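You operate a simulated robot arm through the tools that you are given. There is no shell and no other tool.

The job below is to be done with a simulated two-armed robot. You get a single attempt, and the scene is never put back.

## Task
Fit the filter that the plate names and drop the dirty one in the teal tub.
Fine: tank valve shut and vent key held to 0 kPa first; tank valve open again last, manifold gauge at 60 kPa or more.

It is judged by the outcome, as a careful person would: the job done as asked, and still so three seconds after it is handed in. It fails if anything else is knocked over, pushed out of place, dropped, spilled or broken.

## Robot
Two 7-joint arms with two-finger parallel grippers on one trunk that stands fixed in place. Base frame: the origin is at the foot of the trunk, x ahead of it, y to its left, z up. Lengths are in m, angles in degrees, forces in N, time in s.
The left shoulder is at [0.07, 0.177, 1.034], the right one opposite. With the tool pointing down near the work surface each hand reaches from about 0.3 to 0.74 m from the base axis, measured 20 degrees to its own side. Payload 3.43 kg a hand.
The tool frame of a hand sits at the grasp point between the pads (the TCP): z along the fingers, y along the line on which they close. The tips reach 0.03 m beyond it. The gripper opens to 0.094 m. The fingers are 0.028 m wide and 0.01 m thick; the gripper's body (0.05 by 0.096 m) begins 0.055 m behind the TCP.
Orientation is told as [roll, pitch, yaw] about the base's x, y, z axes, in that order, counted from this pose: with the fingers straight down and closing along the base's y, the tool's x points along the base's -x, its y along +y and its z along -z.

## Interface
- The arms move only by the tool apply_moves. It takes "left_steps", "right_steps" or both (then of equal length, played together; a hand with none holds still); each is a list of rows, each an object (a shift or turn left out is 0, a gripper value left out holds the last) with "delta_pos": the shift along the base's x, y, z in units of 250 mm (1.0 is 250 mm), a list of three; "angular": the turn, a rotation vector about the base's x, y, z in units of 60 degrees (1.0 is 60 degrees), a list of three; "hand": the opening, from 0 (shut) to 1 (fully open). In form: [{"delta_pos": [x, y, z], "angular": [ax, ay, az], "hand": hand}, ...]. A call has 1 to 20 rows; each row is the pose to reach, as a shift and turn from the pose commanded when the call began. A call with a number of a shift or a turn outside -1 to 1 is refused whole. Rows are played at 5 a second. More than 0.05 m and 8.6 degrees between two rows, or a gripper value outside its range, and nothing of the call is played. Where a pose cannot be reached the arm comes as near as it can. A force on the tool above 40 N (or 10 N above the force at the start of the call, whichever is more), or a blocked arm, ends the call early, and 0.2 s more pass. Each finger travels about 0.153 m/s and halts on what it meets, pressing with about 28 N; the grip force reading is that of the motor and also rises with nothing between the fingers. The clock runs only during rows and for 0.2 s after the last one: add rows that repeat a pose to give the fingers time. It gives the time, the measured TCP pose, the force on the tool (base axes), the opening and the grip force at its end, in the units of the frame above (readings bear some noise), with the torque about the TCP (base axes, N m) and any sound that the robot's microphone picked up.
- Cameras (640 x 400 px; columns grow to the right, rows downward): "scene" is now at [0.1178, 0.044, 1.3573]; the picture's right is [0.53, -0.85, 0.00], its down [-0.47, -0.29, -0.83] and it looks along [0.71, 0.44, -0.56] (base axes); focal length 218 px, centre (320, 200). "left" rides on the left gripper at [0.076, -0.014, -0.103] in its tool frame; the picture's right is [0.18, 0.98, 0.00], its down [-0.75, 0.14, -0.64] and it looks along [-0.63, 0.12, 0.77] (tool axes); focal length 243 px, centre (320, 200). "right" rides on the right gripper at [0.076, 0.014, -0.103] in its tool frame; the picture's right is [-0.18, 0.98, 0.00], its down [-0.75, -0.14, -0.64] and it looks along [-0.63, -0.12, 0.77] (tool axes); focal length 243 px, centre (320, 200). There is no depth. A picture from a camera that has moved, and an enlarged one, comes with that camera's place and axes in the base frame and with its lens. The place of the scene camera against the robot may be out by one fixed shift of up to 0.012 m in any direction.
- grab_frame(camera): a new picture of that camera. It takes no simulated time.
- slide_trunk(by): slides the trunk up (or, below 0, down) by that many m; the arms and the scene camera ride with it, the base frame stays. It gives what a move gives, with no picture.
- head_to(pan, tilt): turns the head with the scene camera to pan (to the left, within 86 degrees either way) and tilt (down, from -29 to 69), counted from straight ahead of the robot. It gives what a move gives.
- zoom(camera, box): a new picture of the part [left, top, right, bottom] of that camera's present view, enlarged. It takes no simulated time.
- close_job(): hands the job in; it is judged then, once.

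Places have to be worked out from the pictures, the camera data and where the tool is seen. Open the grippers and draw the arms clear of the work before you hand the job in, unless the task says otherwise.

The tools are called after "Request:" by a JSON object that holds its "fn" and its "kwargs". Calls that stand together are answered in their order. apply_moves: Moves the arms, as the interface text tells. Its arguments: {"type":"object","properties":{"left_steps":{"type":"array","items":{"type":"object","properties":{"delta_pos":{"type":"array","items":{"type":"number"}},"angular":{"type":"array","items":{"type":"number"}},"hand":{"type":"number"}}}},"right_steps":{"type":"array","items":{"type":"object","properties":{"delta_pos":{"type":"array","items":{"type":"number"}},"angular":{"type":"array","items":{"type":"number"}},"hand":{"type":"number"}}}}},"required":[]} The other tools are called the same way: slide_trunk (by) moves the trunk up or down; head_to (pan, tilt) turns the head that bears the scene camera; grab_frame (camera) takes a picture; zoom (camera, box) takes an enlarged picture of a part of a camera's view; close_job () hands the job in.

At the start:

```text
time_s: 0.0
left_eef_pos: [0.3704, 0.4562, 1.2334]
left_tool_rot: [0.2, -0.1, -0.1]
left_force: [-0.1, -0.1, -0.7]
left_wrist_torque: [0.02, 0.0, 0.01]
left_width: 0.0939
left_grip_force: 0.1
right_eef_pos: [0.359, 0.0183, 1.2368]
right_tool_rot: [0.1, -0.1, -0.1]
right_force: [-1.1, -0.7, 0.2]
right_wrist_torque: [0.03, 0.01, 0.02]
right_width: 0.0939
right_grip_force: 0.0
trunk travel left (down, up): [-0.614, 0.226]
head pan, tilt (commanded): [31.8, 33.7]
```

scene: 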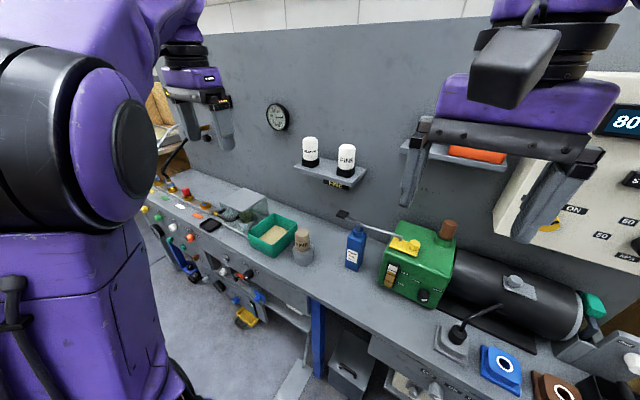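
right: 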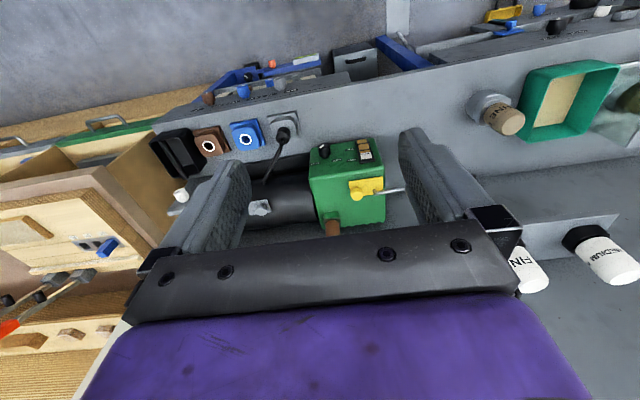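
left: 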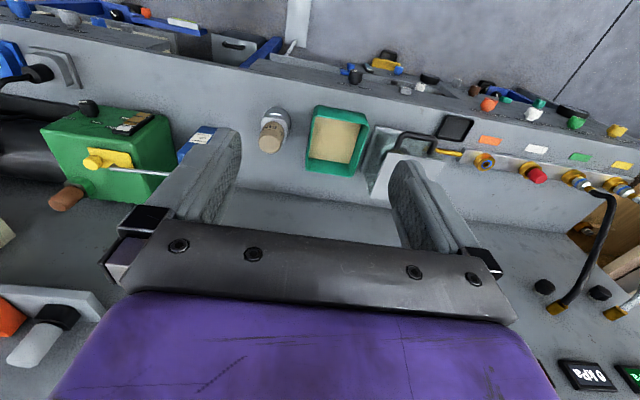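

I start by looking at the scene from several head angles; the present view shows a green manifold block, a black tank, a teal tub, a filter (brown/black cap) near the tub, and filters on a shelf.

Request:
{"fn": "zoom", "kwargs": {"camera": "scene", "box": [320, 180, 640, 380]}}

Request:
{"fn": "zoom", "kwargs": {"camera": "scene", "box": [230, 100, 430, 225]}}

Request:
{"fn": "zoom", "kwargs": {"camera": "scene", "box": [140, 160, 340, 285]}}

Request:
{"fn": "zoom", "kwargs": {"camera": "right", "box": [140, 90, 460, 290]}}

Request:
{"fn": "zoom", "kwargs": {"camera": "left", "box": [240, 60, 640, 310]}}

```text
2.00 times, centred on (480, 280) of scene
camera zoom: at [0.1178, 0.044, 1.3573], right [0.53, -0.85, 0.0], down [-0.47, -0.29, -0.83], along [0.71, 0.44, -0.56], focal length 435 px, centre (0, 40)
```

zoom: 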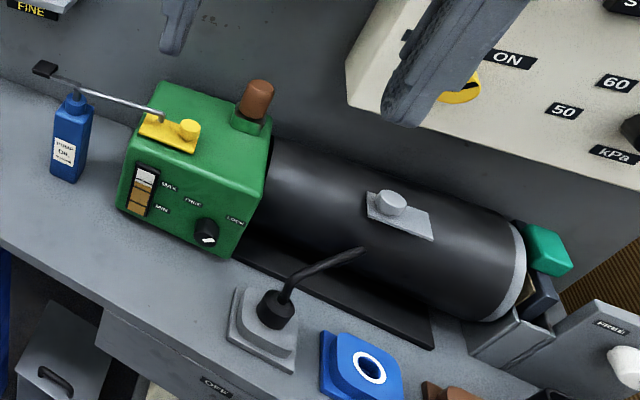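

```text
3.20 times, centred on (330, 162) of scene
camera zoom: at [0.1178, 0.044, 1.3573], right [0.53, -0.85, 0.0], down [-0.47, -0.29, -0.83], along [0.71, 0.44, -0.56], focal length 696 px, centre (288, 320)
```

zoom: 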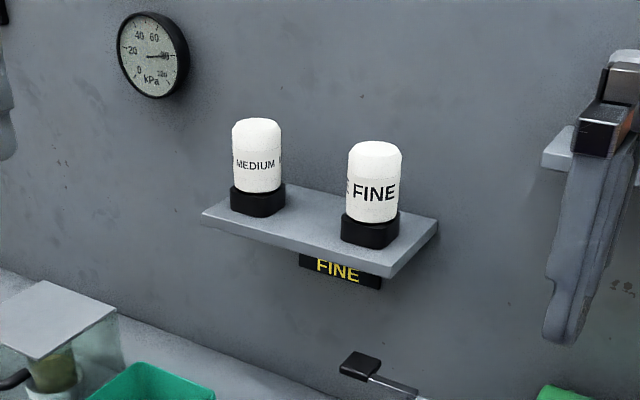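

```text
3.20 times, centred on (240, 222) of scene
camera zoom: at [0.1178, 0.044, 1.3573], right [0.53, -0.85, 0.0], down [-0.47, -0.29, -0.83], along [0.71, 0.44, -0.56], focal length 696 px, centre (576, 128)
```

zoom: 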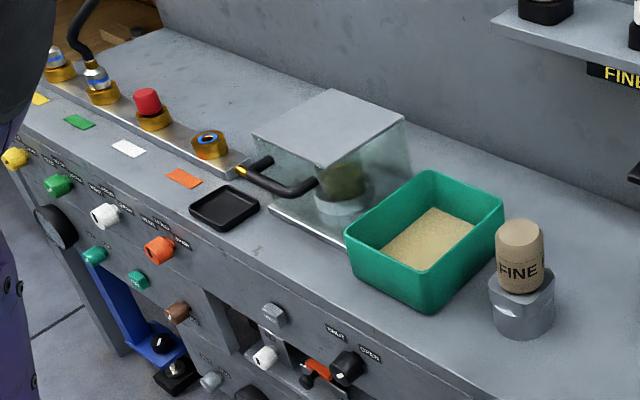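

```text
2.00 times, centred on (300, 190) of right
camera zoom: at [0.2821, 0.0332, 1.3396], right [0.19, 0.98, 0.0], down [0.75, -0.14, 0.64], along [0.63, -0.12, -0.77], focal length 485 px, centre (360, 220)
```

zoom: 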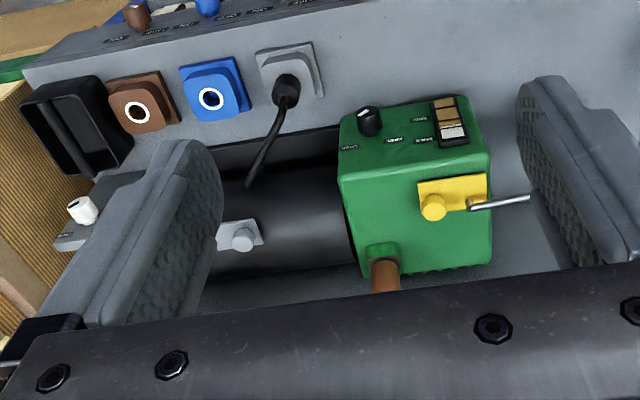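

```text
1.60 times, centred on (440, 185) of left
camera zoom: at [0.294, 0.4405, 1.3364], right [-0.18, 0.98, 0.0], down [0.75, 0.14, 0.64], along [0.63, 0.12, -0.77], focal length 388 px, centre (128, 224)
```

zoom: 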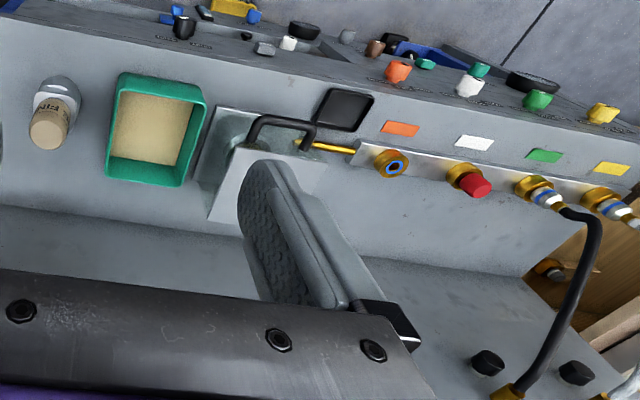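

The wall gauge reads about 80 kPa, shelf has MEDIUM and FINE filters with plate FINE below, and the dirty filter stands in a grey holder by the teal tub. I pan the head to survey the rest of the bench, left first.

Request:
{"fn": "head_to", "kwargs": {"pan": 60, "tilt": 40}}

Request:
{"fn": "grab_frame", "kwargs": {"camera": "scene"}}

```text
time_s: 0.9
left_eef_pos: [0.3721, 0.4554, 1.2329]
left_tool_rot: [0.1, -0.2, -0.1]
left_force: [-0.2, 0.8, 0.4]
left_wrist_torque: [0.0, 0.02, 0.03]
left_width: 0.0943
left_grip_force: 0.1
right_eef_pos: [0.3586, 0.0195, 1.2358]
right_tool_rot: [0.0, -0.1, 0.0]
right_force: [0.0, 0.3, 0.0]
right_wrist_torque: [-0.02, -0.04, -0.02]
right_width: 0.0938
right_grip_force: 0.2
trunk travel left (down, up): [-0.614, 0.226]
head pan, tilt (commanded): [60.0, 40.0]
```

```text
taken
camera scene: at [0.085, 0.0708, 1.3478], right [0.87, -0.5, 0.0], down [-0.32, -0.56, -0.77], along [0.38, 0.66, -0.64], focal length 218 px, centre (320, 200)
```

scene: 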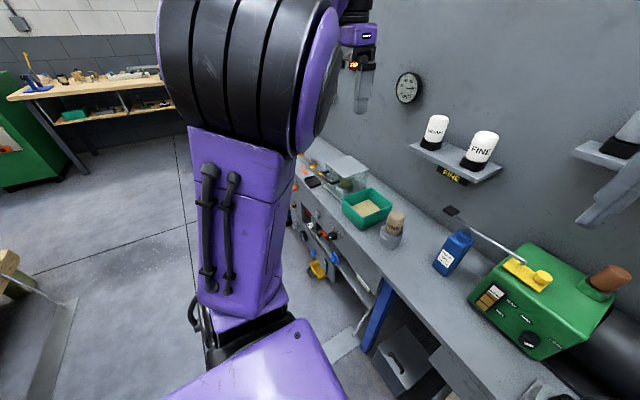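

The left arm blocks part of that view. I look further with steeper tilt and to the right.

Request:
{"fn": "head_to", "kwargs": {"pan": 10, "tilt": 45}}

Request:
{"fn": "grab_frame", "kwargs": {"camera": "scene"}}

Request:
{"fn": "head_to", "kwargs": {"pan": -30, "tilt": 35}}

Request:
{"fn": "grab_frame", "kwargs": {"camera": "scene"}}

```text
time_s: 2.1
left_eef_pos: [0.3697, 0.4551, 1.2342]
left_tool_rot: [0.1, -0.1, 0.0]
left_force: [0.0, 0.5, -0.2]
left_wrist_torque: [0.0, -0.03, -0.01]
left_width: 0.0942
left_grip_force: 0.1
right_eef_pos: [0.3572, 0.0184, 1.2364]
right_tool_rot: [0.1, -0.1, -0.1]
right_force: [-0.1, -0.2, -0.2]
right_wrist_torque: [-0.01, 0.01, 0.03]
right_width: 0.094
right_grip_force: 0.1
trunk travel left (down, up): [-0.614, 0.226]
head pan, tilt (commanded): [10.0, 45.0]
```

```text
taken
camera scene: at [0.1224, 0.0114, 1.3405], right [0.17, -0.98, 0.0], down [-0.7, -0.12, -0.71], along [0.7, 0.12, -0.71], focal length 218 px, centre (320, 200)
```

scene: 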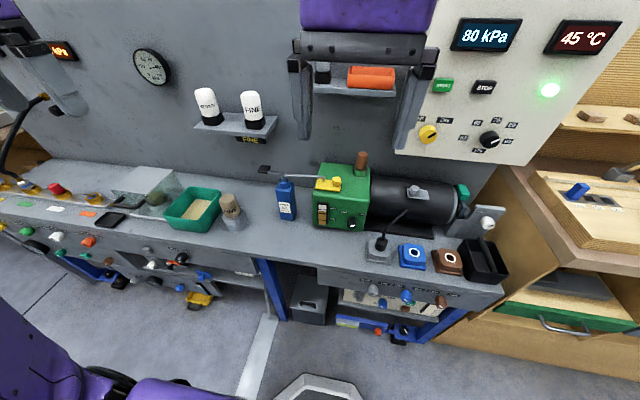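

```text
time_s: 3.2
left_eef_pos: [0.3703, 0.4556, 1.2344]
left_tool_rot: [0.1, -0.2, -0.1]
left_force: [0.0, 0.0, -0.1]
left_wrist_torque: [0.01, 0.01, 0.01]
left_width: 0.0944
left_grip_force: 0.1
right_eef_pos: [0.3585, 0.0199, 1.2362]
right_tool_rot: [0.1, -0.2, -0.1]
right_force: [0.3, -1.0, 0.3]
right_wrist_torque: [-0.03, 0.03, -0.04]
right_width: 0.0941
right_grip_force: 0.0
trunk travel left (down, up): [-0.614, 0.226]
head pan, tilt (commanded): [-30.0, 35.0]
```

```text
taken
camera scene: at [0.1186, -0.0467, 1.3553], right [-0.5, -0.87, 0.0], down [-0.5, 0.29, -0.82], along [0.71, -0.41, -0.57], focal length 218 px, centre (320, 200)
```

scene: 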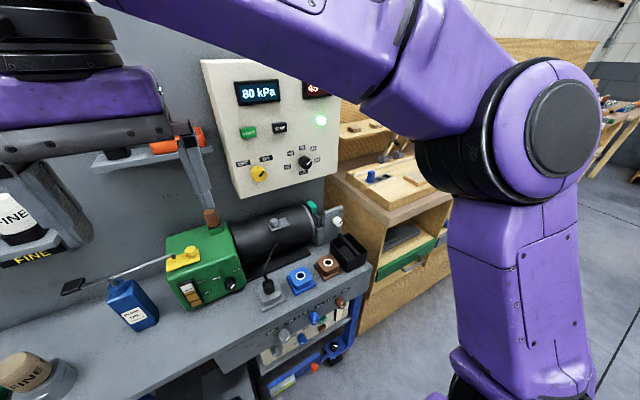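

The bench has a front fascia with many knobs, a control box (80 kPa readout), and a manifold on the left. I'll go back to pan 10 and zoom into details.

Request:
{"fn": "head_to", "kwargs": {"pan": 12, "tilt": 48}}

Request:
{"fn": "zoom", "kwargs": {"camera": "scene", "box": [250, 140, 530, 315]}}

Request:
{"fn": "zoom", "kwargs": {"camera": "scene", "box": [0, 150, 280, 325]}}

Request:
{"fn": "zoom", "kwargs": {"camera": "scene", "box": [400, 0, 640, 150]}}

Request:
{"fn": "zoom", "kwargs": {"camera": "scene", "box": [100, 20, 340, 170]}}

Request:
{"fn": "zoom", "kwargs": {"camera": "scene", "box": [260, 230, 500, 380]}}

```text
time_s: 4.3
left_eef_pos: [0.372, 0.4552, 1.2333]
left_tool_rot: [0.2, 0.0, -0.1]
left_force: [0.1, 0.4, 1.3]
left_wrist_torque: [0.0, -0.04, 0.02]
left_width: 0.0939
left_grip_force: 0.1
right_eef_pos: [0.3586, 0.0179, 1.2361]
right_tool_rot: [0.1, -0.1, -0.2]
right_force: [-0.1, -0.4, -0.1]
right_wrist_torque: [-0.02, 0.03, 0.0]
right_width: 0.0937
right_grip_force: 0.1
trunk travel left (down, up): [-0.614, 0.226]
head pan, tilt (commanded): [12.0, 48.0]
```

```text
2.29 times, centred on (390, 228) of scene
camera zoom: at [0.1195, 0.0135, 1.3364], right [0.21, -0.98, 0.0], down [-0.73, -0.15, -0.67], along [0.65, 0.14, -0.74], focal length 497 px, centre (160, 137)
```

zoom: 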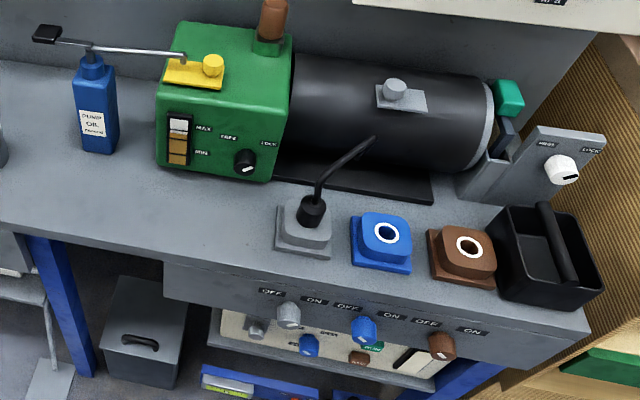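

```text
2.29 times, centred on (140, 238) of scene
camera zoom: at [0.1195, 0.0135, 1.3364], right [0.21, -0.98, 0.0], down [-0.73, -0.15, -0.67], along [0.65, 0.14, -0.74], focal length 497 px, centre (731, 114)
```

zoom: 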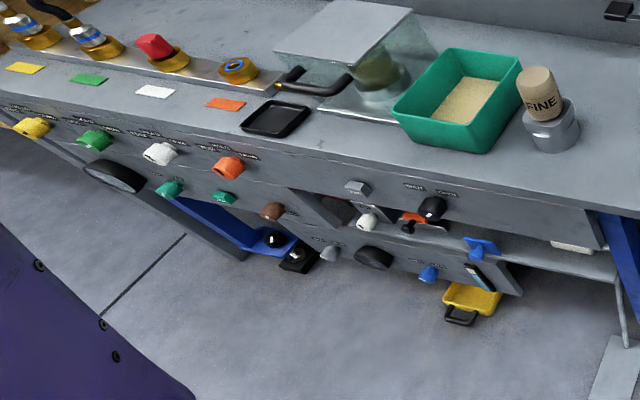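

```text
2.67 times, centred on (520, 75) of scene
camera zoom: at [0.1195, 0.0135, 1.3364], right [0.21, -0.98, 0.0], down [-0.73, -0.15, -0.67], along [0.65, 0.14, -0.74], focal length 580 px, centre (-213, 533)
```

zoom: 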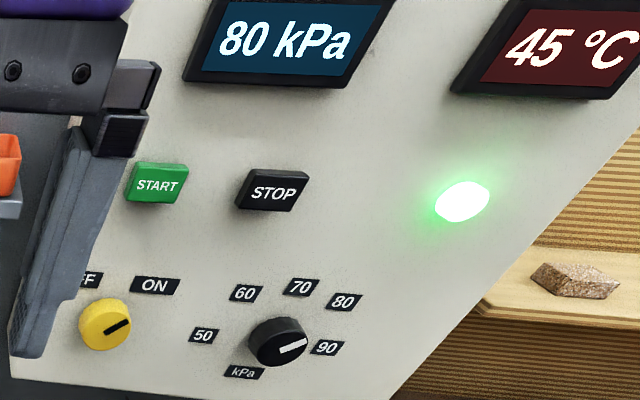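

```text
2.67 times, centred on (220, 95) of scene
camera zoom: at [0.1195, 0.0135, 1.3364], right [0.21, -0.98, 0.0], down [-0.73, -0.15, -0.67], along [0.65, 0.14, -0.74], focal length 580 px, centre (587, 480)
```

zoom: 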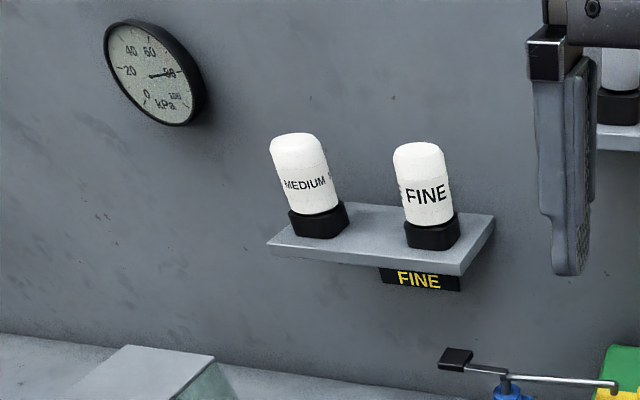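

```text
2.67 times, centred on (380, 305) of scene
camera zoom: at [0.1195, 0.0135, 1.3364], right [0.21, -0.98, 0.0], down [-0.73, -0.15, -0.67], along [0.65, 0.14, -0.74], focal length 580 px, centre (160, -80)
```

zoom: 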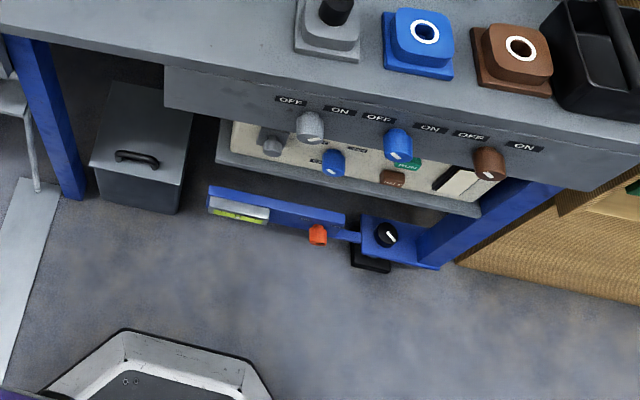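

Zoom renders sharply, so I read the fascia labels more closely.

Request:
{"fn": "zoom", "kwargs": {"camera": "scene", "box": [120, 210, 260, 298]}}

Request:
{"fn": "zoom", "kwargs": {"camera": "scene", "box": [150, 225, 210, 262]}}

Request:
{"fn": "zoom", "kwargs": {"camera": "scene", "box": [0, 180, 130, 262]}}

Request:
{"fn": "zoom", "kwargs": {"camera": "scene", "box": [50, 150, 250, 275]}}

Request:
{"fn": "zoom", "kwargs": {"camera": "left", "box": [300, 0, 500, 125]}}

Request:
{"fn": "zoom", "kwargs": {"camera": "left", "box": [480, 220, 640, 400]}}

```text
4.55 times, centred on (190, 254) of scene
camera zoom: at [0.1195, 0.0135, 1.3364], right [0.21, -0.98, 0.0], down [-0.73, -0.15, -0.67], along [0.65, 0.14, -0.74], focal length 989 px, centre (911, -46)
```

zoom: 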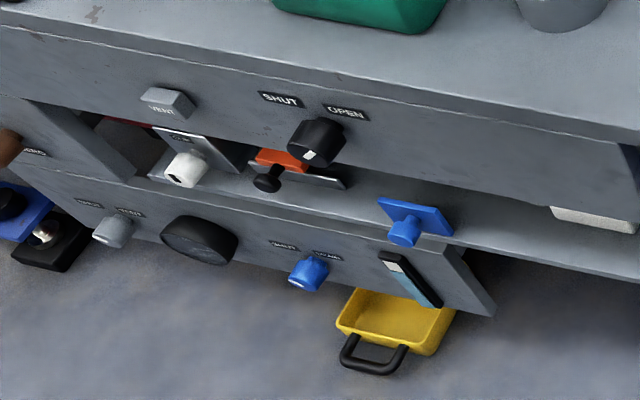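

```text
10.67 times, centred on (180, 244) of scene
camera zoom: at [0.1195, 0.0135, 1.3364], right [0.21, -0.98, 0.0], down [-0.73, -0.15, -0.67], along [0.65, 0.14, -0.74], focal length 2320 px, centre (1813, -264)
```

zoom: 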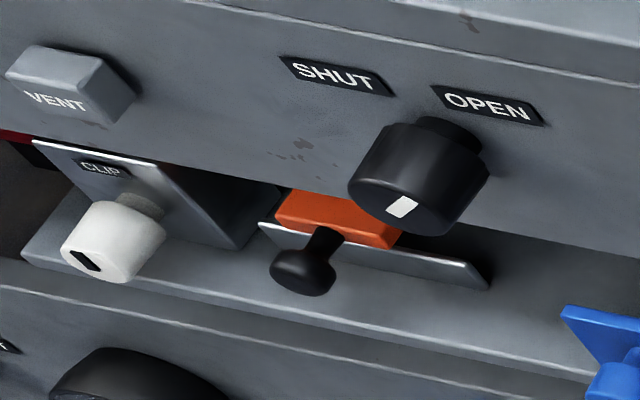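

```text
4.88 times, centred on (65, 221) of scene
camera zoom: at [0.1195, 0.0135, 1.3364], right [0.21, -0.98, 0.0], down [-0.73, -0.15, -0.67], along [0.65, 0.14, -0.74], focal length 1061 px, centre (1564, 98)
```

zoom: 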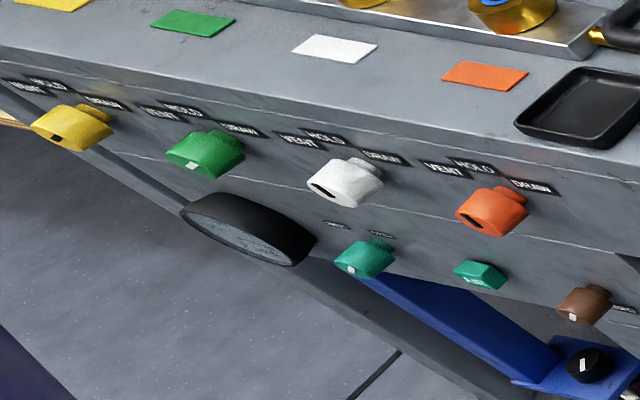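

```text
3.20 times, centred on (150, 212) of scene
camera zoom: at [0.1195, 0.0135, 1.3364], right [0.21, -0.98, 0.0], down [-0.73, -0.15, -0.67], along [0.65, 0.14, -0.74], focal length 696 px, centre (864, 160)
```

zoom: 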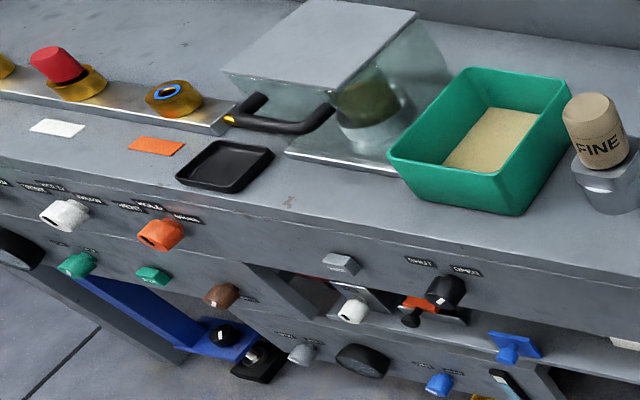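

```text
3.20 times, centred on (400, 62) of left
camera zoom: at [0.294, 0.4405, 1.3364], right [-0.18, 0.98, 0.0], down [0.75, 0.14, 0.64], along [0.63, 0.12, -0.77], focal length 776 px, centre (64, 640)
```

zoom: 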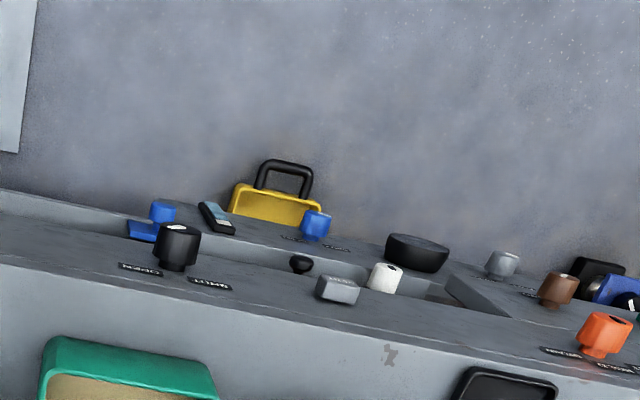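

```text
2.22 times, centred on (560, 310) of left
camera zoom: at [0.294, 0.4405, 1.3364], right [-0.18, 0.98, 0.0], down [0.75, 0.14, 0.64], along [0.63, 0.12, -0.77], focal length 539 px, centre (-213, -44)
```

zoom: 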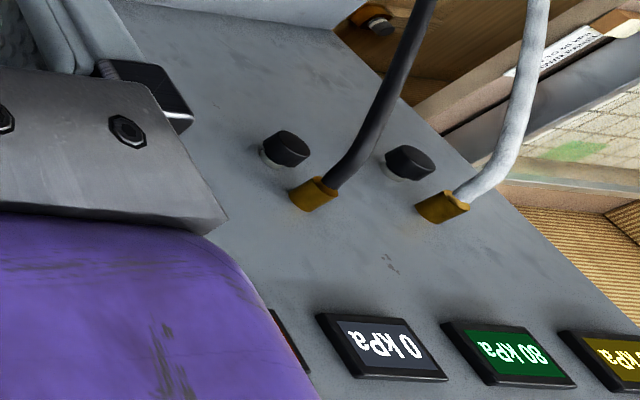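

The filter station seems to have a VENT key and a SHUT/OPEN knob on the fascia around (0.43, 0.56, 0.64), plus the wall gauge at 80 kPa. I lower the trunk moderately so the head camera sees the fascia more frontally; arms hang free in front of the bench.

Request:
{"fn": "slide_trunk", "kwargs": {"by": -0.2}}

Request:
{"fn": "head_to", "kwargs": {"pan": 45, "tilt": 40}}

Request:
{"fn": "grab_frame", "kwargs": {"camera": "scene"}}

Request:
{"fn": "grab_frame", "kwargs": {"camera": "left"}}

Request:
{"fn": "grab_frame", "kwargs": {"camera": "right"}}

```text
time_s: 6.4
left_eef_pos: [0.3716, 0.4547, 1.0338]
left_tool_rot: [0.1, -0.1, -0.2]
left_force: [0.2, -0.6, -0.1]
left_wrist_torque: [0.01, 0.0, 0.0]
left_width: 0.094
left_grip_force: 0.1
right_eef_pos: [0.3585, 0.02, 1.0367]
right_tool_rot: [0.0, -0.1, -0.1]
right_force: [-0.4, -0.1, -0.6]
right_wrist_torque: [-0.02, -0.03, 0.01]
right_width: 0.0939
right_grip_force: 0.1
trunk travel left (down, up): [-0.414, 0.426]
head pan, tilt (commanded): [12.0, 48.0]
```

```text
time_s: 7.4
left_eef_pos: [0.3712, 0.4549, 1.0338]
left_tool_rot: [0.0, -0.2, -0.1]
left_force: [0.6, 0.3, -0.8]
left_wrist_torque: [0.0, 0.01, -0.02]
left_width: 0.0942
left_grip_force: 0.0
right_eef_pos: [0.3579, 0.0188, 1.036]
right_tool_rot: [0.0, -0.2, -0.1]
right_force: [-0.1, 0.0, -0.5]
right_wrist_torque: [0.01, -0.01, 0.02]
right_width: 0.0941
right_grip_force: 0.0
trunk travel left (down, up): [-0.414, 0.426]
head pan, tilt (commanded): [45.0, 40.0]
```

```text
taken
camera scene: at [0.1025, 0.0572, 1.1478], right [0.71, -0.71, 0.0], down [-0.46, -0.45, -0.77], along [0.54, 0.54, -0.64], focal length 218 px, centre (320, 200)
```

scene: 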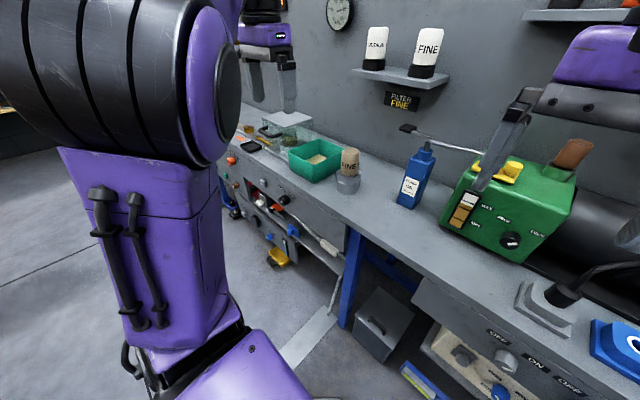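

```text
taken
camera left: at [0.294, 0.4405, 1.1364], right [-0.18, 0.98, 0.0], down [0.75, 0.14, 0.64], along [0.63, 0.12, -0.77], focal length 243 px, centre (320, 200)
```

left: 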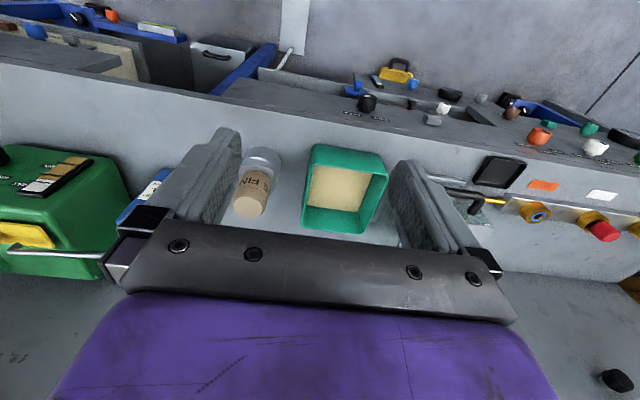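

```text
taken
camera right: at [0.282, 0.0332, 1.1396], right [0.19, 0.98, 0.0], down [0.75, -0.14, 0.64], along [0.63, -0.12, -0.77], focal length 243 px, centre (320, 200)
```

right: 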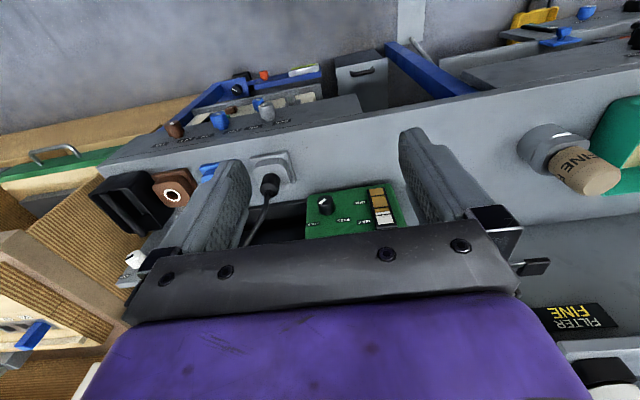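

The plate reads "FILTER FINE". I zoom on the fascia, the dirty filter/holder, and the gauge from this lower viewpoint.

Request:
{"fn": "zoom", "kwargs": {"camera": "scene", "box": [220, 140, 380, 240]}}

Request:
{"fn": "zoom", "kwargs": {"camera": "scene", "box": [240, 170, 310, 214]}}

Request:
{"fn": "zoom", "kwargs": {"camera": "scene", "box": [320, 130, 380, 168]}}

Request:
{"fn": "zoom", "kwargs": {"camera": "scene", "box": [310, 0, 470, 100]}}

Request:
{"fn": "zoom", "kwargs": {"camera": "left", "box": [200, 120, 400, 245]}}

Request:
{"fn": "zoom", "kwargs": {"camera": "right", "box": [480, 80, 640, 210]}}

```text
4.00 times, centred on (300, 190) of scene
camera zoom: at [0.1025, 0.0572, 1.1478], right [0.71, -0.71, 0.0], down [-0.46, -0.45, -0.77], along [0.54, 0.54, -0.64], focal length 870 px, centre (400, 240)
```

zoom: 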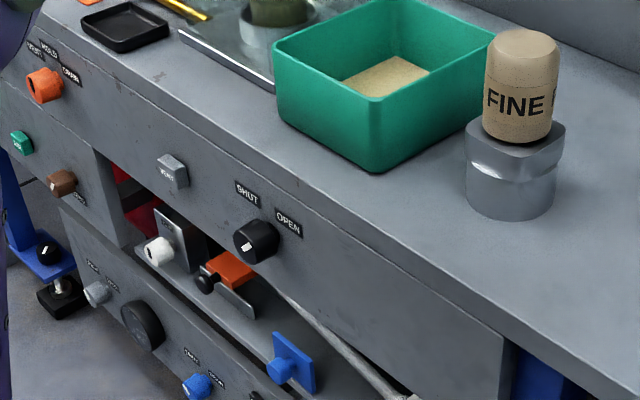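

```text
9.09 times, centred on (275, 192) of scene
camera zoom: at [0.1025, 0.0572, 1.1478], right [0.71, -0.71, 0.0], down [-0.46, -0.45, -0.77], along [0.54, 0.54, -0.64], focal length 1977 px, centre (729, 273)
```

zoom: 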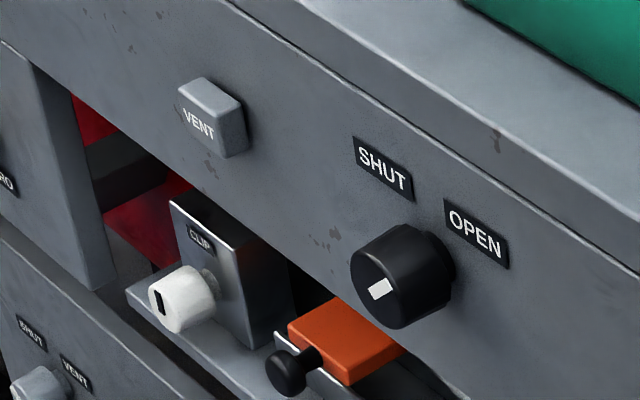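

```text
10.53 times, centred on (350, 149) of scene
camera zoom: at [0.1025, 0.0572, 1.1478], right [0.71, -0.71, 0.0], down [-0.46, -0.45, -0.77], along [0.54, 0.54, -0.64], focal length 2290 px, centre (4, 737)
```

zoom: 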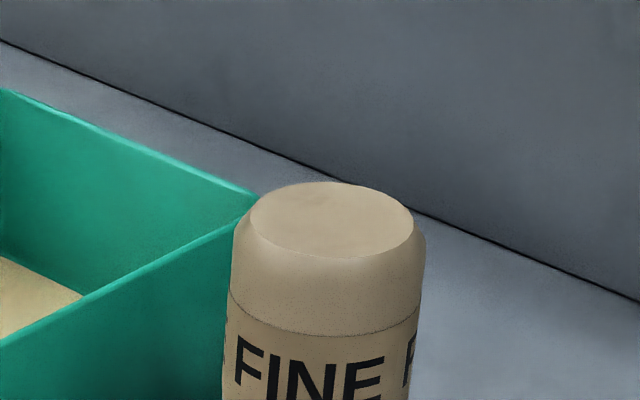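

```text
4.00 times, centred on (390, 50) of scene
camera zoom: at [0.1025, 0.0572, 1.1478], right [0.71, -0.71, 0.0], down [-0.46, -0.45, -0.77], along [0.54, 0.54, -0.64], focal length 870 px, centre (40, 800)
```

zoom: 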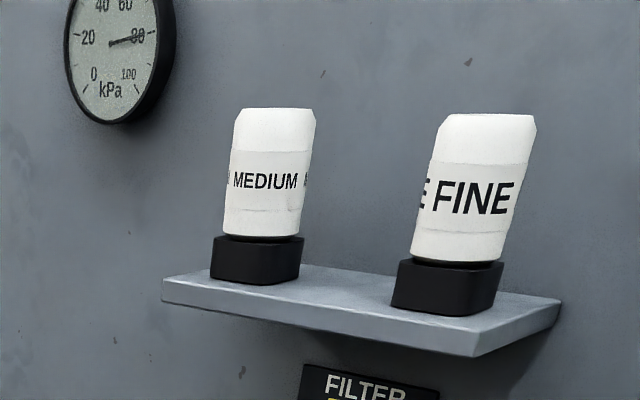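

```text
3.20 times, centred on (300, 182) of left
camera zoom: at [0.294, 0.4405, 1.1364], right [-0.18, 0.98, 0.0], down [0.75, 0.14, 0.64], along [0.63, 0.12, -0.77], focal length 776 px, centre (384, 256)
```

zoom: 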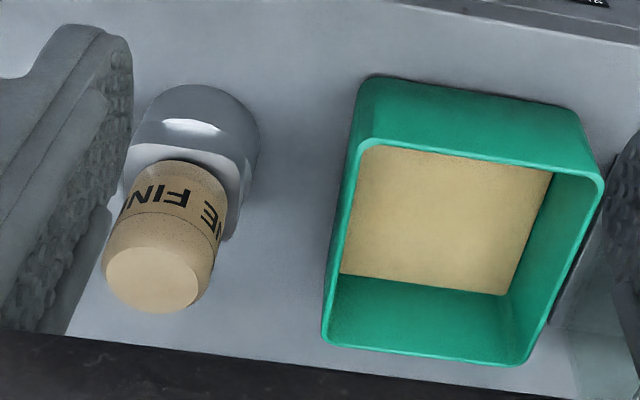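

```text
3.08 times, centred on (560, 145) of right
camera zoom: at [0.282, 0.0332, 1.1396], right [0.19, 0.98, 0.0], down [0.75, -0.14, 0.64], along [0.63, -0.12, -0.77], focal length 746 px, centre (-418, 369)
```

zoom: 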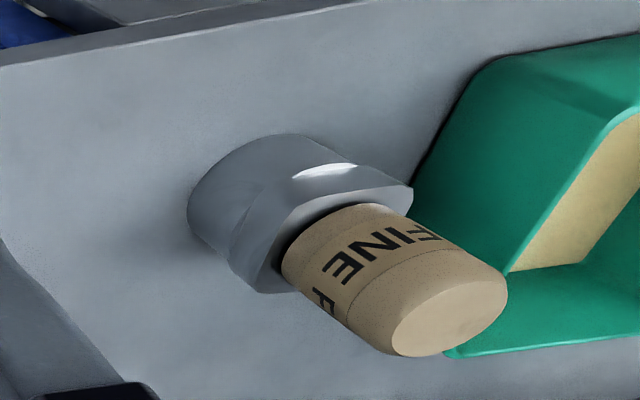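

The tank valve appears to be the black SHUT/OPEN knob, the vent key the grey VENT button. I zoom further on both and on the holder to understand geometry.

Request:
{"fn": "zoom", "kwargs": {"camera": "scene", "box": [274, 190, 300, 208]}}

Request:
{"fn": "zoom", "kwargs": {"camera": "scene", "box": [250, 172, 282, 192]}}

Request:
{"fn": "zoom", "kwargs": {"camera": "scene", "box": [325, 140, 373, 200]}}

Request:
{"fn": "zoom", "kwargs": {"camera": "scene", "box": [325, 0, 365, 30]}}

Request:
{"fn": "zoom", "kwargs": {"camera": "scene", "box": [222, 200, 322, 262]}}

```text
16.00 times, centred on (287, 199) of scene
camera zoom: at [0.1025, 0.0572, 1.1478], right [0.71, -0.71, 0.0], down [-0.46, -0.45, -0.77], along [0.54, 0.54, -0.64], focal length 3480 px, centre (848, 216)
```

zoom: 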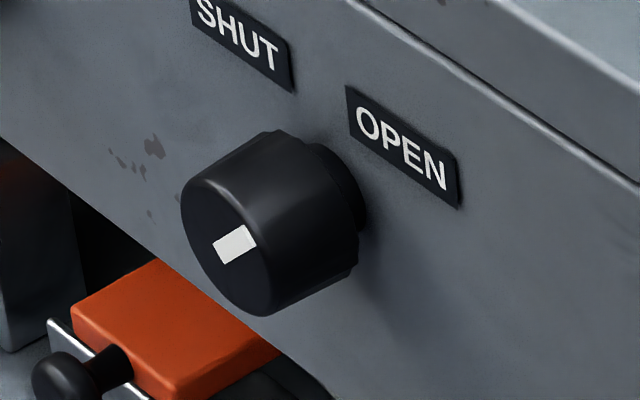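

```text
16.00 times, centred on (266, 182) of scene
camera zoom: at [0.1025, 0.0572, 1.1478], right [0.71, -0.71, 0.0], down [-0.46, -0.45, -0.77], along [0.54, 0.54, -0.64], focal length 3480 px, centre (1184, 488)
```

zoom: 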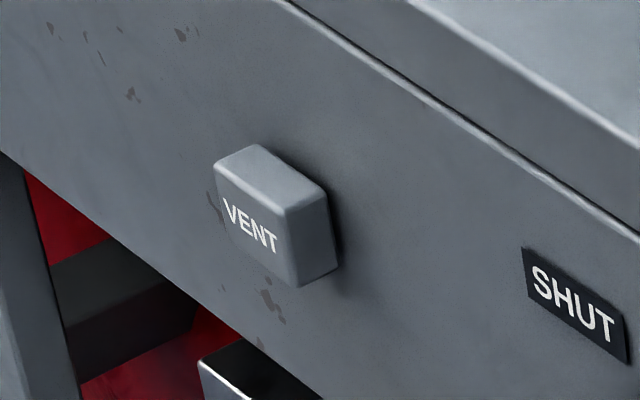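

```text
6.67 times, centred on (349, 170) of scene
camera zoom: at [0.1025, 0.0572, 1.1478], right [0.71, -0.71, 0.0], down [-0.46, -0.45, -0.77], along [0.54, 0.54, -0.64], focal length 1450 px, centre (127, 400)
```

zoom: 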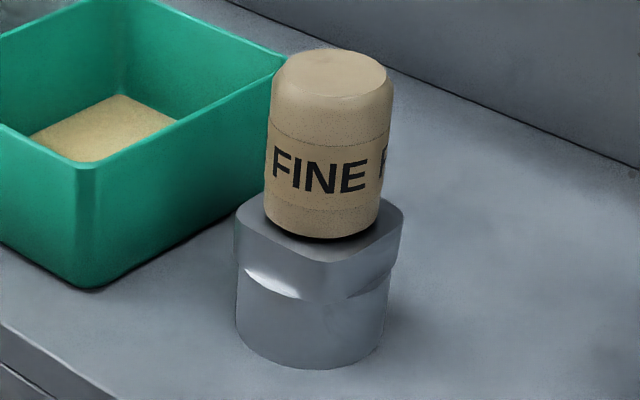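

```text
13.33 times, centred on (345, 15) of scene
camera zoom: at [0.1025, 0.0572, 1.1478], right [0.71, -0.71, 0.0], down [-0.46, -0.45, -0.77], along [0.54, 0.54, -0.64], focal length 2900 px, centre (-13, 2667)
```

zoom: 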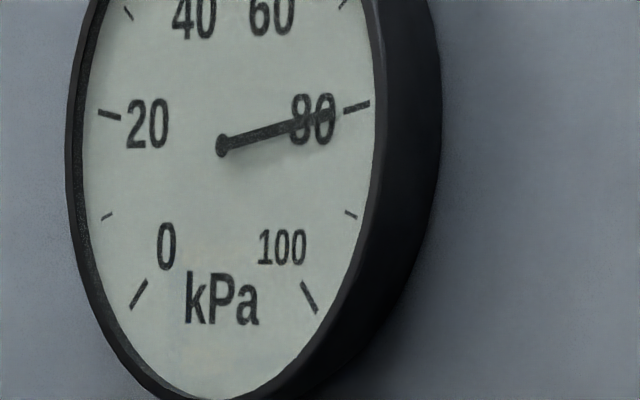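

```text
6.40 times, centred on (272, 231) of scene
camera zoom: at [0.1025, 0.0572, 1.1478], right [0.71, -0.71, 0.0], down [-0.46, -0.45, -0.77], along [0.54, 0.54, -0.64], focal length 1392 px, centre (627, 2)
```

zoom: 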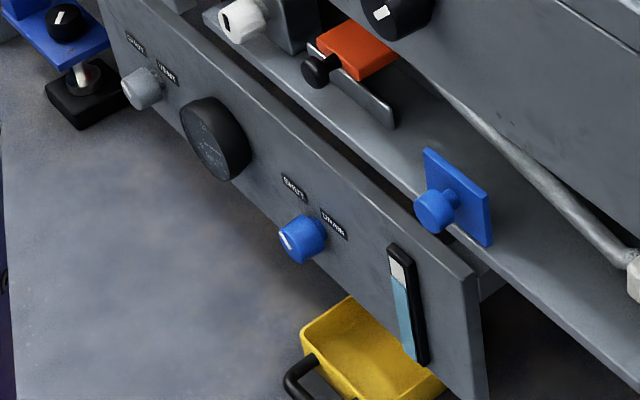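

The knob's white mark points up-right (OPEN), so it must turn 90° counter-clockwise seen from the front. Before acting I move the left hand further left (free air) to survey the manifold and the left end of the wall with its camera.

Request:
{"fn": "apply_moves", "kwargs": {"left_steps": [{"delta_pos": [0, 0.15, 0]}, {"delta_pos": [0, 0.3, 0.0]}, {"delta_pos": [0, 0.45, 0.0]}, {"delta_pos": [0, 0.6, 0.0]}, {"delta_pos": [0, 0.6, 0.0]}]}}

Request:
{"fn": "grab_frame", "kwargs": {"camera": "left"}}

Request:
{"fn": "grab_frame", "kwargs": {"camera": "scene"}}

```text
time_s: 8.6
left_eef_pos: [0.3695, 0.6043, 1.0346]
left_tool_rot: [0.2, -0.1, -0.1]
left_force: [-0.4, -0.8, 0.1]
left_wrist_torque: [0.0, 0.01, 0.01]
left_width: 0.0939
left_grip_force: 0.1
right_eef_pos: [0.3573, 0.0183, 1.037]
right_tool_rot: [0.2, -0.1, -0.1]
right_force: [0.3, -0.1, -0.3]
right_wrist_torque: [0.04, -0.04, -0.02]
right_width: 0.0939
right_grip_force: 0.0
trunk travel left (down, up): [-0.414, 0.426]
head pan, tilt (commanded): [45.0, 40.0]
```

```text
taken
camera left: at [0.2934, 0.5893, 1.1369], right [-0.18, 0.98, 0.0], down [0.75, 0.14, 0.64], along [0.63, 0.12, -0.77], focal length 243 px, centre (320, 200)
```

left: 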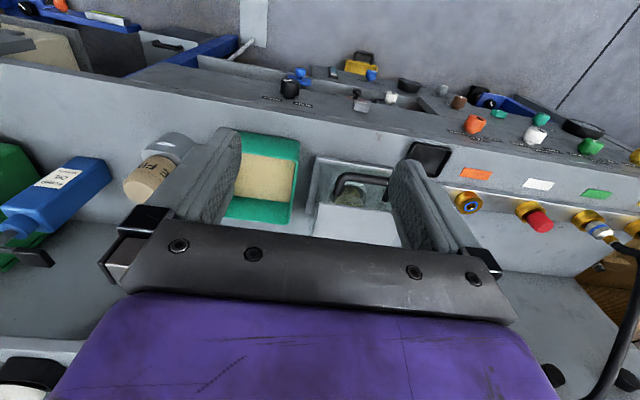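

```text
taken
camera scene: at [0.1021, 0.0561, 1.1479], right [0.71, -0.71, 0.0], down [-0.45, -0.45, -0.77], along [0.54, 0.54, -0.64], focal length 218 px, centre (320, 200)
```

scene: 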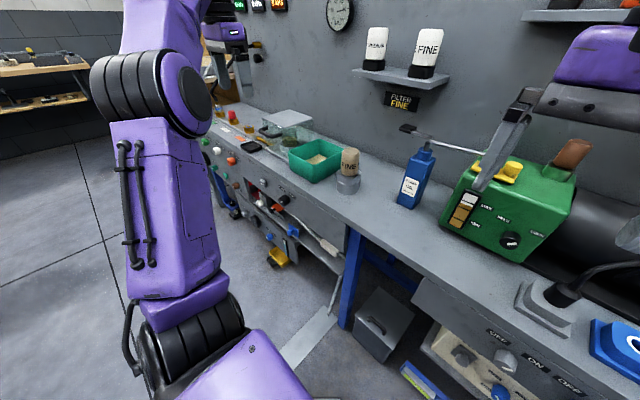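

I tilt the head up to see the wall displays and the left end better.

Request:
{"fn": "head_to", "kwargs": {"pan": 45, "tilt": 15}}

Request:
{"fn": "grab_frame", "kwargs": {"camera": "scene"}}

Request:
{"fn": "zoom", "kwargs": {"camera": "scene", "box": [190, 60, 370, 172]}}

Request:
{"fn": "zoom", "kwargs": {"camera": "scene", "box": [190, 180, 330, 268]}}

```text
time_s: 9.5
left_eef_pos: [0.3701, 0.6059, 1.0331]
left_tool_rot: [0.2, -0.2, -0.1]
left_force: [0.3, -0.7, 0.9]
left_wrist_torque: [0.03, 0.02, 0.01]
left_width: 0.0938
left_grip_force: 0.1
right_eef_pos: [0.3588, 0.0191, 1.0366]
right_tool_rot: [0.1, -0.2, -0.1]
right_force: [0.7, 0.1, -0.7]
right_wrist_torque: [0.03, 0.04, 0.04]
right_width: 0.0943
right_grip_force: 0.1
trunk travel left (down, up): [-0.414, 0.426]
head pan, tilt (commanded): [45.0, 15.0]
```

```text
taken
camera scene: at [0.1084, 0.0632, 1.1873], right [0.71, -0.71, 0.0], down [-0.18, -0.18, -0.97], along [0.68, 0.68, -0.26], focal length 218 px, centre (320, 200)
```

scene: 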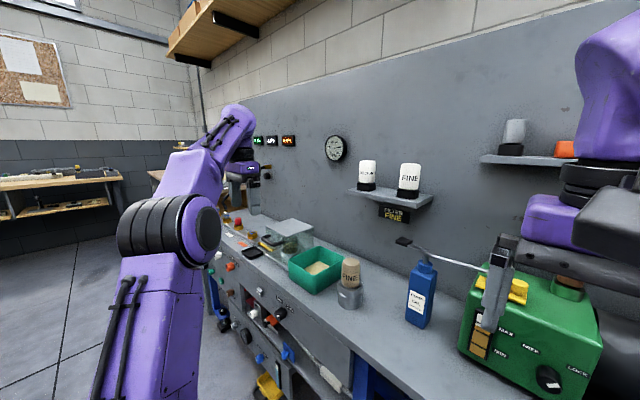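

```text
3.56 times, centred on (280, 116) of scene
camera zoom: at [0.1084, 0.0632, 1.1873], right [0.71, -0.71, 0.0], down [-0.18, -0.18, -0.97], along [0.68, 0.68, -0.26], focal length 773 px, centre (462, 499)
```

zoom: 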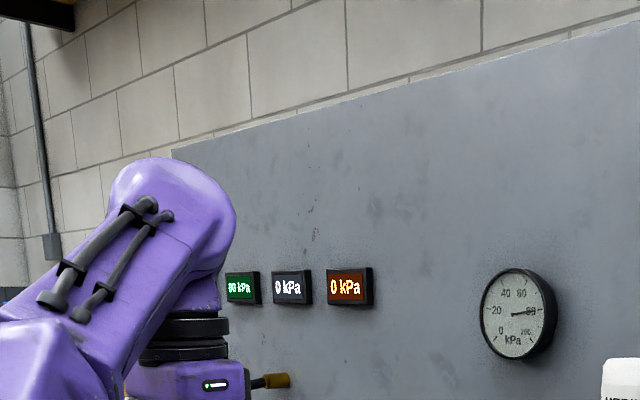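

```text
4.55 times, centred on (260, 224) of scene
camera zoom: at [0.1084, 0.0632, 1.1873], right [0.71, -0.71, 0.0], down [-0.18, -0.18, -0.97], along [0.68, 0.68, -0.26], focal length 989 px, centre (593, 91)
```

zoom: 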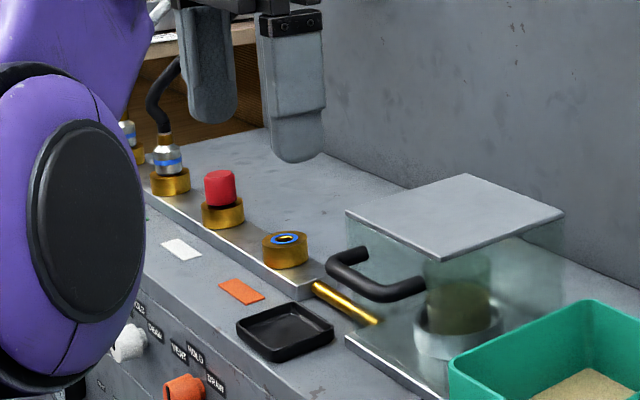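

The round wall gauge (80 kPa) belongs to this station, the four digital ones to the hose manifold's lines. Now I pitch the left hand up to point forward, in free space in front of the bench.

Request:
{"fn": "apply_moves", "kwargs": {"left_steps": [{"delta_pos": [0.02, -0.02, -0.05], "angular": [0, -0.14, 0], "hand": 1}, {"delta_pos": [0.04, -0.04, -0.1], "angular": [0, -0.28, 0]}, {"delta_pos": [0.06, -0.08, -0.15], "angular": [0, -0.42, 0]}, {"delta_pos": [0.08, -0.1, -0.2], "angular": [0, -0.56, 0]}, {"delta_pos": [0.1, -0.12, -0.27], "angular": [0, -0.7, 0]}, {"delta_pos": [0.12, -0.14, -0.34], "angular": [0, -0.84, 0]}, {"delta_pos": [0.12, -0.16, -0.4], "angular": [0, -0.96, 0]}, {"delta_pos": [0.12, -0.16, -0.4], "angular": [0, -0.96, 0]}]}}

Request:
{"fn": "grab_frame", "kwargs": {"camera": "left"}}

Request:
{"fn": "grab_frame", "kwargs": {"camera": "scene"}}

```text
time_s: 11.3
left_eef_pos: [0.4005, 0.5648, 0.9339]
left_tool_rot: [0.1, -57.7, -0.1]
left_force: [-0.4, 0.1, -0.9]
left_wrist_torque: [-0.01, -0.03, 0.01]
left_width: 0.0941
left_grip_force: 0.0
right_eef_pos: [0.3588, 0.0191, 1.0354]
right_tool_rot: [0.1, -0.1, -0.1]
right_force: [0.2, -0.2, -0.4]
right_wrist_torque: [0.02, 0.02, 0.01]
right_width: 0.0939
right_grip_force: 0.0
trunk travel left (down, up): [-0.414, 0.426]
head pan, tilt (commanded): [45.0, 15.0]
```

```text
taken
camera left: at [0.273, 0.5495, 0.9238], right [-0.1, 0.98, -0.15], down [-0.14, 0.14, 0.98], along [0.98, 0.12, 0.12], focal length 243 px, centre (320, 200)
```

left: 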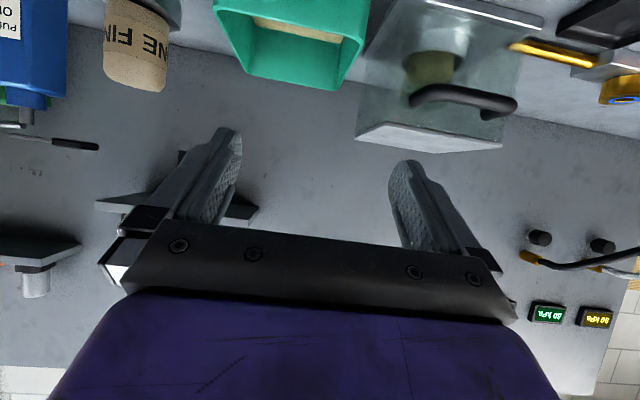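

```text
taken
camera scene: at [0.1084, 0.0631, 1.1874], right [0.71, -0.71, 0.0], down [-0.18, -0.18, -0.97], along [0.68, 0.68, -0.26], focal length 218 px, centre (320, 200)
```

scene: 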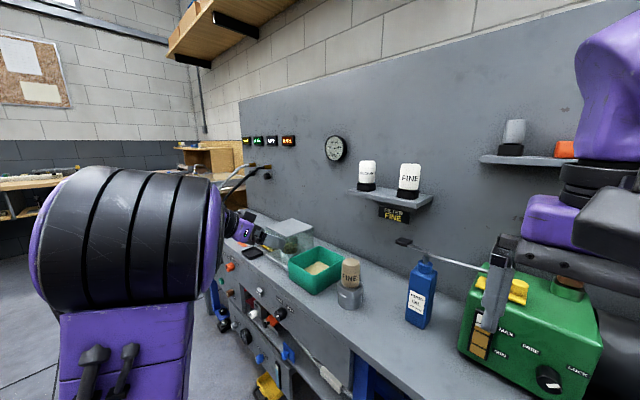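

The arm tracks well. I finish the pitch to horizontal and descend in front of the fascia, keeping the tips short of the bench edge.

Request:
{"fn": "apply_moves", "kwargs": {"left_steps": [{"delta_pos": [-0.05, 0, -0.1], "angular": [0, -0.135, 0], "hand": 1}, {"delta_pos": [-0.1, 0, -0.2], "angular": [0, -0.27, 0]}, {"delta_pos": [-0.16, 0, -0.3], "angular": [0, -0.405, 0]}, {"delta_pos": [-0.22, 0, -0.4], "angular": [0, -0.54, 0]}, {"delta_pos": [-0.22, 0, -0.55], "angular": [0, -0.54, 0]}, {"delta_pos": [-0.22, 0, -0.7], "angular": [0, -0.54, 0]}, {"delta_pos": [-0.22, 0, -0.7], "angular": [0, -0.54, 0]}]}}

Request:
{"fn": "grab_frame", "kwargs": {"camera": "left"}}

Request:
{"fn": "grab_frame", "kwargs": {"camera": "scene"}}

```text
time_s: 12.9
left_eef_pos: [0.3454, 0.5641, 0.7587]
left_tool_rot: [135.1, -90.0, -135.1]
left_force: [0.0, 0.3, 0.1]
left_wrist_torque: [0.0, 0.05, -0.02]
left_width: 0.0941
left_grip_force: 0.0
right_eef_pos: [0.3593, 0.0184, 1.0371]
right_tool_rot: [0.1, 0.0, -0.1]
right_force: [-0.1, -0.4, 0.0]
right_wrist_torque: [0.02, 0.0, 0.0]
right_width: 0.0941
right_grip_force: 0.0
trunk travel left (down, up): [-0.414, 0.426]
head pan, tilt (commanded): [45.0, 15.0]
```

```text
taken
camera left: at [0.242, 0.5504, 0.6822], right [0.0, 0.98, -0.18], down [-0.64, 0.14, 0.75], along [0.77, 0.12, 0.63], focal length 243 px, centre (320, 200)
```

left: 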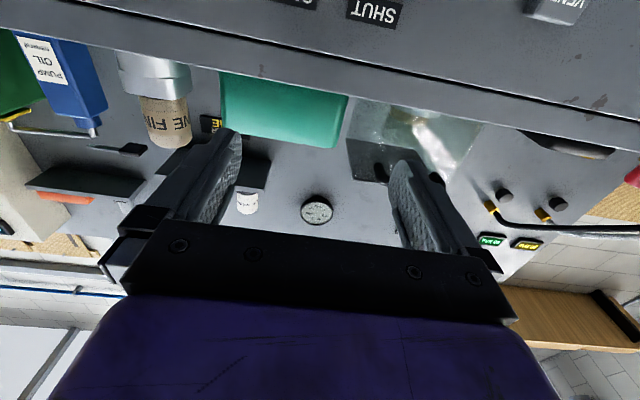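

```text
taken
camera scene: at [0.1083, 0.0626, 1.1874], right [0.71, -0.71, 0.0], down [-0.18, -0.18, -0.97], along [0.68, 0.68, -0.26], focal length 218 px, centre (320, 200)
```

scene: 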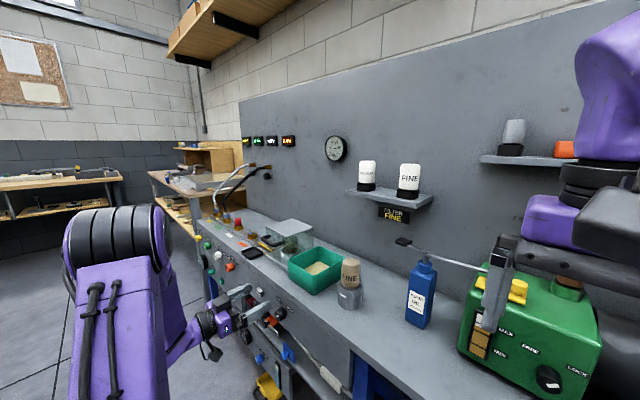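

The forward pose is reached and the gauge is visible to the head camera. I descend to knob height, staying back from the fascia.

Request:
{"fn": "apply_moves", "kwargs": {"left_steps": [{"delta_pos": [-0.04, 0, -0.15], "hand": 1}, {"delta_pos": [-0.08, 0, -0.3]}, {"delta_pos": [-0.08, 0, -0.456]}, {"delta_pos": [-0.08, 0, -0.456]}]}}

Request:
{"fn": "grab_frame", "kwargs": {"camera": "left"}}

Request:
{"fn": "head_to", "kwargs": {"pan": 50, "tilt": 28}}

Request:
{"fn": "grab_frame", "kwargs": {"camera": "scene"}}

```text
time_s: 13.9
left_eef_pos: [0.3268, 0.5617, 0.6451]
left_tool_rot: [125.7, -89.9, -125.7]
left_force: [0.1, 0.6, 0.7]
left_wrist_torque: [0.01, 0.01, -0.02]
left_width: 0.0939
left_grip_force: 0.0
right_eef_pos: [0.3574, 0.0182, 1.0368]
right_tool_rot: [0.1, -0.1, -0.1]
right_force: [-0.1, -0.1, 0.8]
right_wrist_torque: [-0.02, 0.0, -0.02]
right_width: 0.094
right_grip_force: 0.0
trunk travel left (down, up): [-0.414, 0.426]
head pan, tilt (commanded): [45.0, 15.0]
```

```text
taken
camera left: at [0.2229, 0.5475, 0.5694], right [0.0, 0.98, -0.18], down [-0.64, 0.14, 0.75], along [0.77, 0.12, 0.63], focal length 243 px, centre (320, 200)
```

left: 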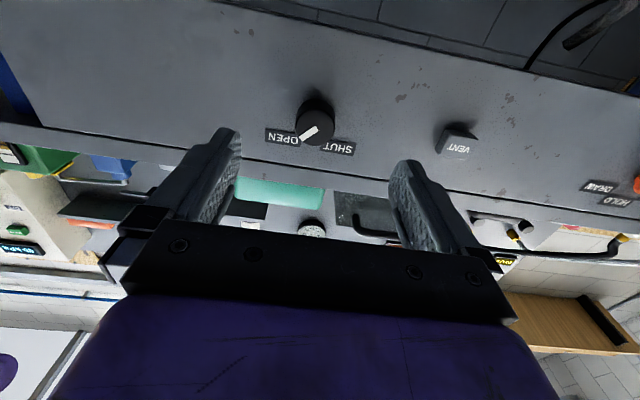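

```text
time_s: 14.7
left_eef_pos: [0.3255, 0.5625, 0.6452]
left_tool_rot: [156.9, -89.9, -156.9]
left_force: [0.3, -0.6, -0.1]
left_wrist_torque: [0.0, -0.01, 0.03]
left_width: 0.094
left_grip_force: 0.1
right_eef_pos: [0.3583, 0.0198, 1.0357]
right_tool_rot: [0.2, -0.1, -0.1]
right_force: [1.0, -0.7, 0.6]
right_wrist_torque: [0.03, 0.01, 0.01]
right_width: 0.0941
right_grip_force: 0.0
trunk travel left (down, up): [-0.414, 0.426]
head pan, tilt (commanded): [50.0, 28.0]
```

```text
taken
camera scene: at [0.101, 0.0671, 1.1664], right [0.77, -0.64, 0.0], down [-0.3, -0.36, -0.88], along [0.57, 0.68, -0.47], focal length 218 px, centre (320, 200)
```

scene: 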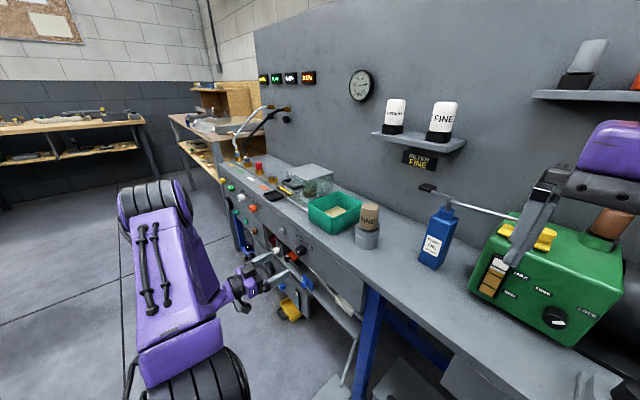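

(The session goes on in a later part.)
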